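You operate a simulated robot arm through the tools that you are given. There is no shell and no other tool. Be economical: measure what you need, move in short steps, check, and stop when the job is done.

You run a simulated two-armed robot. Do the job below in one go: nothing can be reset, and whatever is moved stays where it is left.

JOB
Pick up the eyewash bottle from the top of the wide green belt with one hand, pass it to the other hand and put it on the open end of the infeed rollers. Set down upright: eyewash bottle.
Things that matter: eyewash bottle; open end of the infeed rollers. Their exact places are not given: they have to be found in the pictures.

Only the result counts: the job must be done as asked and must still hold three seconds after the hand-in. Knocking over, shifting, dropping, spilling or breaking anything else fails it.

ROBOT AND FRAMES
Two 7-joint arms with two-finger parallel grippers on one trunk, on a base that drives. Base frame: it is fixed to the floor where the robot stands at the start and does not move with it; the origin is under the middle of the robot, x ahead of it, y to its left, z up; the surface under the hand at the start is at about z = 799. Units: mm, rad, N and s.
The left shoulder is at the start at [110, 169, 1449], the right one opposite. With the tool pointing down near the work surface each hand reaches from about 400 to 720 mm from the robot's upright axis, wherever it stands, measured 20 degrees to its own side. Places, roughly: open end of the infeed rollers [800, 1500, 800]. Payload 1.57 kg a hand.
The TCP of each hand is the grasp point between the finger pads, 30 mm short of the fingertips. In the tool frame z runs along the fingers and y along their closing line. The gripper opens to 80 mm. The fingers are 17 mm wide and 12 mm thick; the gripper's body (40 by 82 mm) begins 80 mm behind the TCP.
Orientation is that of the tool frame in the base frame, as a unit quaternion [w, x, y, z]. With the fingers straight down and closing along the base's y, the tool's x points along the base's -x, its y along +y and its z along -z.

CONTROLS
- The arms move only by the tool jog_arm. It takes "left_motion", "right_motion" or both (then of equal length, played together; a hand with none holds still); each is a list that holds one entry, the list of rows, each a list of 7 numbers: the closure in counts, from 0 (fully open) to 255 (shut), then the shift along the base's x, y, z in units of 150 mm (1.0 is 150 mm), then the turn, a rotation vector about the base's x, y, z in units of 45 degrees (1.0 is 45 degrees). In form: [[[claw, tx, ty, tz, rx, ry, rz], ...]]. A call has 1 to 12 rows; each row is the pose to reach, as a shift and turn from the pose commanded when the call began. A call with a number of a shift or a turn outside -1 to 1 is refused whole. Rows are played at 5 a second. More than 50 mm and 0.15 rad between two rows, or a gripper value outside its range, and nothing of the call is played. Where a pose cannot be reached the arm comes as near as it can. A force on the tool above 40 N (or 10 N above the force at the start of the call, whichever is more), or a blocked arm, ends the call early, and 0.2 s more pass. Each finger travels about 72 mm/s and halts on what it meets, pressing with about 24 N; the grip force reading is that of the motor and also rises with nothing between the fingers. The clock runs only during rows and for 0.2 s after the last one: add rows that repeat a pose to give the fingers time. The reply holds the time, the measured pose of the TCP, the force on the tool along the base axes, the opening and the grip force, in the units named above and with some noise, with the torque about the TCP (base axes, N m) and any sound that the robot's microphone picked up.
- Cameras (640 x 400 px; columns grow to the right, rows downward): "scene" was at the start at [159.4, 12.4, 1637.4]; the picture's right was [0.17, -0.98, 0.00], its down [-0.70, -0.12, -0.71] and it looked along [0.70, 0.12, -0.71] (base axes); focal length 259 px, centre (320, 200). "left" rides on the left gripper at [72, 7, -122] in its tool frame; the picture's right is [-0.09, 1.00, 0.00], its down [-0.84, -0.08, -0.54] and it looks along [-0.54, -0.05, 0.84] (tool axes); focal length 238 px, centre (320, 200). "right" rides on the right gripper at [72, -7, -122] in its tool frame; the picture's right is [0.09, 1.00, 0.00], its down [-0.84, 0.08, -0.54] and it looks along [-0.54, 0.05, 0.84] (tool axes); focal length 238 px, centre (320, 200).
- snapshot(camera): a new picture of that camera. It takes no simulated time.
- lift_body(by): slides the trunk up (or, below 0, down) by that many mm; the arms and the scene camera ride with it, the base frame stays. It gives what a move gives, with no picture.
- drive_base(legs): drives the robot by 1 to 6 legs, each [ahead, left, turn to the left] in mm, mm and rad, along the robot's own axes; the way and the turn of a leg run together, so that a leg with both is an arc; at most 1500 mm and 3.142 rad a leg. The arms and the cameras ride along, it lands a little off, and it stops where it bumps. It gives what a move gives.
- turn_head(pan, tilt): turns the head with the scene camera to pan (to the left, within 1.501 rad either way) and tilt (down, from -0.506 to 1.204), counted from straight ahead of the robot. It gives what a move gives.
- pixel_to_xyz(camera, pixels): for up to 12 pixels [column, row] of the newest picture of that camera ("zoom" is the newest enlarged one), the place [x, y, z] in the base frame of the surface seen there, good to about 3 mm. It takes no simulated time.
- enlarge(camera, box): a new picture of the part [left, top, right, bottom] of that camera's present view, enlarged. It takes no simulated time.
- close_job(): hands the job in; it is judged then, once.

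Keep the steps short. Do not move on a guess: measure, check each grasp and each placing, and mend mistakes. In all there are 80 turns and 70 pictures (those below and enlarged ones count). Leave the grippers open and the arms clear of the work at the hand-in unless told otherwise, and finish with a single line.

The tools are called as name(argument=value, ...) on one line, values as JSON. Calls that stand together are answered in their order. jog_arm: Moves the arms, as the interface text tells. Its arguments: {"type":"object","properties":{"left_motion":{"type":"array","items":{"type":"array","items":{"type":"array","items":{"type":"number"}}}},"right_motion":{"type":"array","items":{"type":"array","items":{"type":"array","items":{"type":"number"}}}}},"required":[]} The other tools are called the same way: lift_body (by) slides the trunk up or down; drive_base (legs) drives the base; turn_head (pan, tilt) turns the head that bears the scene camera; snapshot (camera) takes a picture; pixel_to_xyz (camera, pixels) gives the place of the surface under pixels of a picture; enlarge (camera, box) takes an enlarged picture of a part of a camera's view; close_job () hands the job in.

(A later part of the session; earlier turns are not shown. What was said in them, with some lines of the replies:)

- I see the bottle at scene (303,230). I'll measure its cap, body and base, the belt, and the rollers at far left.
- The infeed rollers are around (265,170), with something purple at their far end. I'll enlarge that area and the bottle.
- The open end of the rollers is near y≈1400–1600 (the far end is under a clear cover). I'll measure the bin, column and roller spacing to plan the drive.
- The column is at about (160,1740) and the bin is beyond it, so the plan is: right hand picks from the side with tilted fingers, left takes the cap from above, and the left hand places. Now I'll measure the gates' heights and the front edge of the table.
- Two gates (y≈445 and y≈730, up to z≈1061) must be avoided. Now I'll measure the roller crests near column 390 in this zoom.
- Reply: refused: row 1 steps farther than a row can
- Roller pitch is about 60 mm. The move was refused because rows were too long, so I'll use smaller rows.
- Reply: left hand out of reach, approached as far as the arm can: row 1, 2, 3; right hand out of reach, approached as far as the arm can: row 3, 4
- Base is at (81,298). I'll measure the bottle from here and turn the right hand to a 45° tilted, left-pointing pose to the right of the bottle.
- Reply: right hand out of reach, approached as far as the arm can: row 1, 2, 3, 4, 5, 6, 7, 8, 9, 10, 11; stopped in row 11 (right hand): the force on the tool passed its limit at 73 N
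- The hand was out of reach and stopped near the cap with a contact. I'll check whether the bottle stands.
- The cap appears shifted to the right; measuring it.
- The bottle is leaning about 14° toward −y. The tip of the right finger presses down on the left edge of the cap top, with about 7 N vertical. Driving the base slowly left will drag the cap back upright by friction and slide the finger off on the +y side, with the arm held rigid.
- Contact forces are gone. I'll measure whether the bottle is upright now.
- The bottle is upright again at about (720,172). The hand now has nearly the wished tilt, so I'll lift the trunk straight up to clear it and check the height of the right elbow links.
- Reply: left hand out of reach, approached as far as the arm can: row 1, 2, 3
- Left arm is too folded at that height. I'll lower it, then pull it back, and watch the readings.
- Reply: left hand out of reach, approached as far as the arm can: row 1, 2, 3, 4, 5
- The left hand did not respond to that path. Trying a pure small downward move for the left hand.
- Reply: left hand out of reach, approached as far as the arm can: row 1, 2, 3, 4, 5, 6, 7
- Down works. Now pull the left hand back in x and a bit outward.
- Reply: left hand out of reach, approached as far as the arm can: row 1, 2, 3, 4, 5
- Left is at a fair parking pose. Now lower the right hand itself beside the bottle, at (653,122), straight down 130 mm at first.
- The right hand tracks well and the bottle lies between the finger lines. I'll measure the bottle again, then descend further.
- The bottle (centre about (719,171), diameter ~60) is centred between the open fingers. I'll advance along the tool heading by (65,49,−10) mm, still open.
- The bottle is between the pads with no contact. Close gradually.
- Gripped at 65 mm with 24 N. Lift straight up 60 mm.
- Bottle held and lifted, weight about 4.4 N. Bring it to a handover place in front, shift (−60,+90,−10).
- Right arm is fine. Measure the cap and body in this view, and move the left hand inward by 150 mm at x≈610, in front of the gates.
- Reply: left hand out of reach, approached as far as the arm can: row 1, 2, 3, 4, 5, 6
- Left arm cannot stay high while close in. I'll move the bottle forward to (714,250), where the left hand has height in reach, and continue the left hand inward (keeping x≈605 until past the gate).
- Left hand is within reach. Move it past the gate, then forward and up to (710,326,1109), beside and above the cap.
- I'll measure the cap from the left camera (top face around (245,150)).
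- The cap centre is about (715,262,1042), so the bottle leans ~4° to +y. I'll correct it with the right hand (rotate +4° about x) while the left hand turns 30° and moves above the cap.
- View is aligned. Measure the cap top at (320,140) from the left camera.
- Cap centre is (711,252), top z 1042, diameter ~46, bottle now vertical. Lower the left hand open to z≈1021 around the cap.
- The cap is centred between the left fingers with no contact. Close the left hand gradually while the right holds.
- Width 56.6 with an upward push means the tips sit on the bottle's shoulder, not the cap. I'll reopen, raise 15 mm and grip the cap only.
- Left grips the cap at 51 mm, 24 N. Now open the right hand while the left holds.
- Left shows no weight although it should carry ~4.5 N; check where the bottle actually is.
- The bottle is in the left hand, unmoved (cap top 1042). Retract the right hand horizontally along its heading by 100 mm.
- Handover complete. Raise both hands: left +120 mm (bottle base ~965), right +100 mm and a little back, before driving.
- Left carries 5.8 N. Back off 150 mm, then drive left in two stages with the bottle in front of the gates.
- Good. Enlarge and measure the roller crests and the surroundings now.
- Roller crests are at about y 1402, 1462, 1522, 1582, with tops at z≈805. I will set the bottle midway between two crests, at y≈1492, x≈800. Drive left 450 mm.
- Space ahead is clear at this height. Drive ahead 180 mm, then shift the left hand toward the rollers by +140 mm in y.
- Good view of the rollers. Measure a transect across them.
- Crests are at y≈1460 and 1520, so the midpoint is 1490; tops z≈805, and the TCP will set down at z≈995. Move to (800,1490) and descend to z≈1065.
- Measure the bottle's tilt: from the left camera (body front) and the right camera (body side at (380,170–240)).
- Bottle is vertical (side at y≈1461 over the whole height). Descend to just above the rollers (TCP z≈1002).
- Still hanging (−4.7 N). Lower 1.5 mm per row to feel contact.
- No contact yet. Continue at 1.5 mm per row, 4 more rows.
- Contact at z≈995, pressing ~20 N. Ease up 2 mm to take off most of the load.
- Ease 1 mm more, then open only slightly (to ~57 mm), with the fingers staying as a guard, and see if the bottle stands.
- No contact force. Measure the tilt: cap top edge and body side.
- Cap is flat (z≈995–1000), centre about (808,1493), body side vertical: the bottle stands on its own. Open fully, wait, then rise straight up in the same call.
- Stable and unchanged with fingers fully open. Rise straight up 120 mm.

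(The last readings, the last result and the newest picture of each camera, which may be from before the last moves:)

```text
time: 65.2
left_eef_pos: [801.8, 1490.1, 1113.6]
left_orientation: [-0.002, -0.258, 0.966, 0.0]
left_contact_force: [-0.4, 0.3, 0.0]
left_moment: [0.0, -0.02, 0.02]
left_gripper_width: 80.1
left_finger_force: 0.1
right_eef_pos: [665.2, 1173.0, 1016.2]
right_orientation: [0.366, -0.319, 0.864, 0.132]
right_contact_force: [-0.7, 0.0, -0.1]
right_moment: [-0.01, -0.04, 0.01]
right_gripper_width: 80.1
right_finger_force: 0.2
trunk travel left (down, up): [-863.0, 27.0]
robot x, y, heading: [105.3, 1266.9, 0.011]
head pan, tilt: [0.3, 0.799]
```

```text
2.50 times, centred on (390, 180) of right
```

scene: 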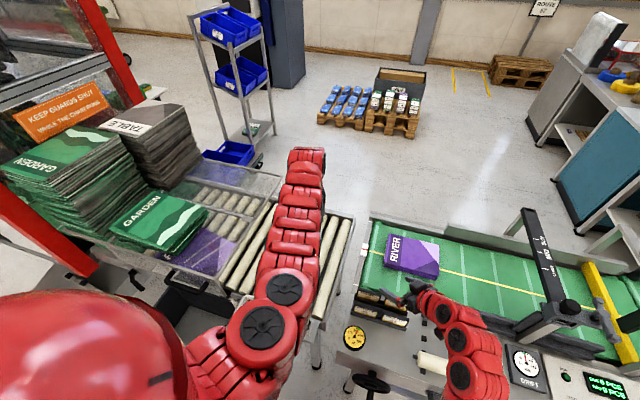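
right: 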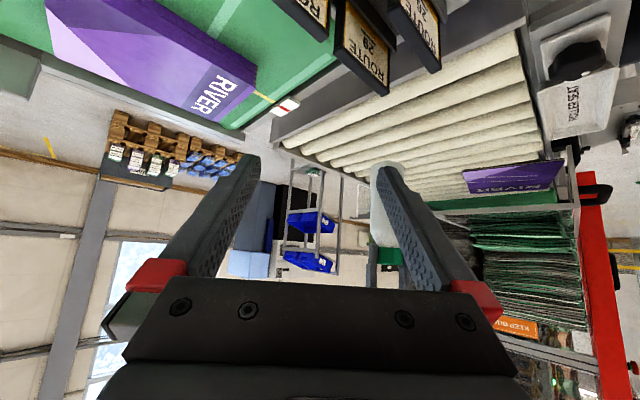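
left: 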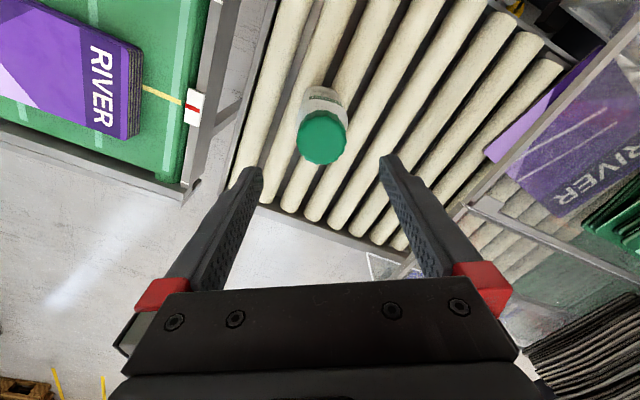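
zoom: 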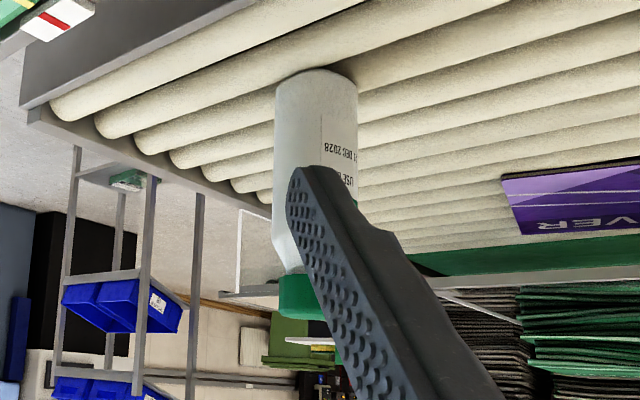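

The bottle stands. Back the base off 150 mm so the arms are clear, then check again from the scene camera.

drive_base(legs=[[-200, 0, 0]])

snapshot(camera="scene")

enlarge(camera="right", box=[280, 80, 480, 280])

```text
time: 66.8
left_eef_pos: [607.3, 1485.8, 1113.9]
left_orientation: [-0.004, -0.255, 0.967, -0.001]
left_contact_force: [0.1, 0.6, -0.9]
left_moment: [0.02, 0.0, 0.0]
left_gripper_width: 79.7
left_finger_force: 0.0
right_eef_pos: [467.6, 1170.0, 1018.0]
right_orientation: [0.366, -0.316, 0.866, 0.131]
right_contact_force: [0.7, -0.1, 0.6]
right_moment: [0.01, -0.03, -0.03]
right_gripper_width: 80.2
right_finger_force: 0.0
trunk travel left (down, up): [-863.0, 27.0]
robot x, y, heading: [-87.5, 1263.0, 0.0]
head pan, tilt: [0.3, 0.799]
```

```text
12 pictures are left
```

scene: 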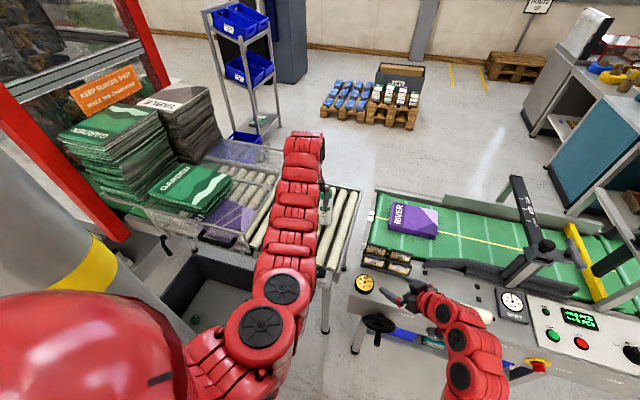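

```text
2.00 times, centred on (380, 180) of right
```

zoom: 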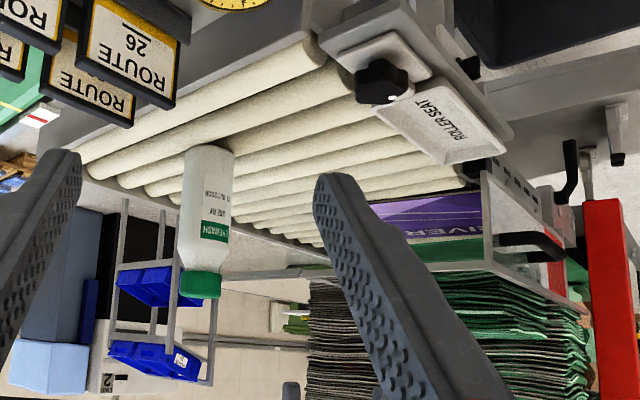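

pixel_to_xyz(camera="zoom", pixels=[[205, 155], [205, 180], [205, 210], [204, 240], [185, 180], [182, 230], [232, 180], [228, 230], [200, 285], [187, 285], [216, 285], [200, 297]])

```text
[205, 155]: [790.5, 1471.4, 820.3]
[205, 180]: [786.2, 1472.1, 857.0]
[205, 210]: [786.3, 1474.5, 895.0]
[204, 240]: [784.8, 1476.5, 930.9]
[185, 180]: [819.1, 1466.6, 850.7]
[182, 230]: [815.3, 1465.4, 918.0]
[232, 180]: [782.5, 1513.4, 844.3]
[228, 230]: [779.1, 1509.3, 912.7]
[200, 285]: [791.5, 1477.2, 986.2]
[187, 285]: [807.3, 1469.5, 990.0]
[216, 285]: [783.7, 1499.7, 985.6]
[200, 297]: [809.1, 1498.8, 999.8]
```

The bottle stands upright (body and cap share an axis near (808,1494)). It has been steady for several seconds, the grippers are open and the arms are clear. Handing in.

close_job()

```text
The job is handed in.
```

The eyewash bottle stands upright on the open end of the infeed rollers at about (808, 1494), passed from right hand to left; early on my right hand tipped it about 14° on the belt, but I righted it before gripping and saw nothing else move.
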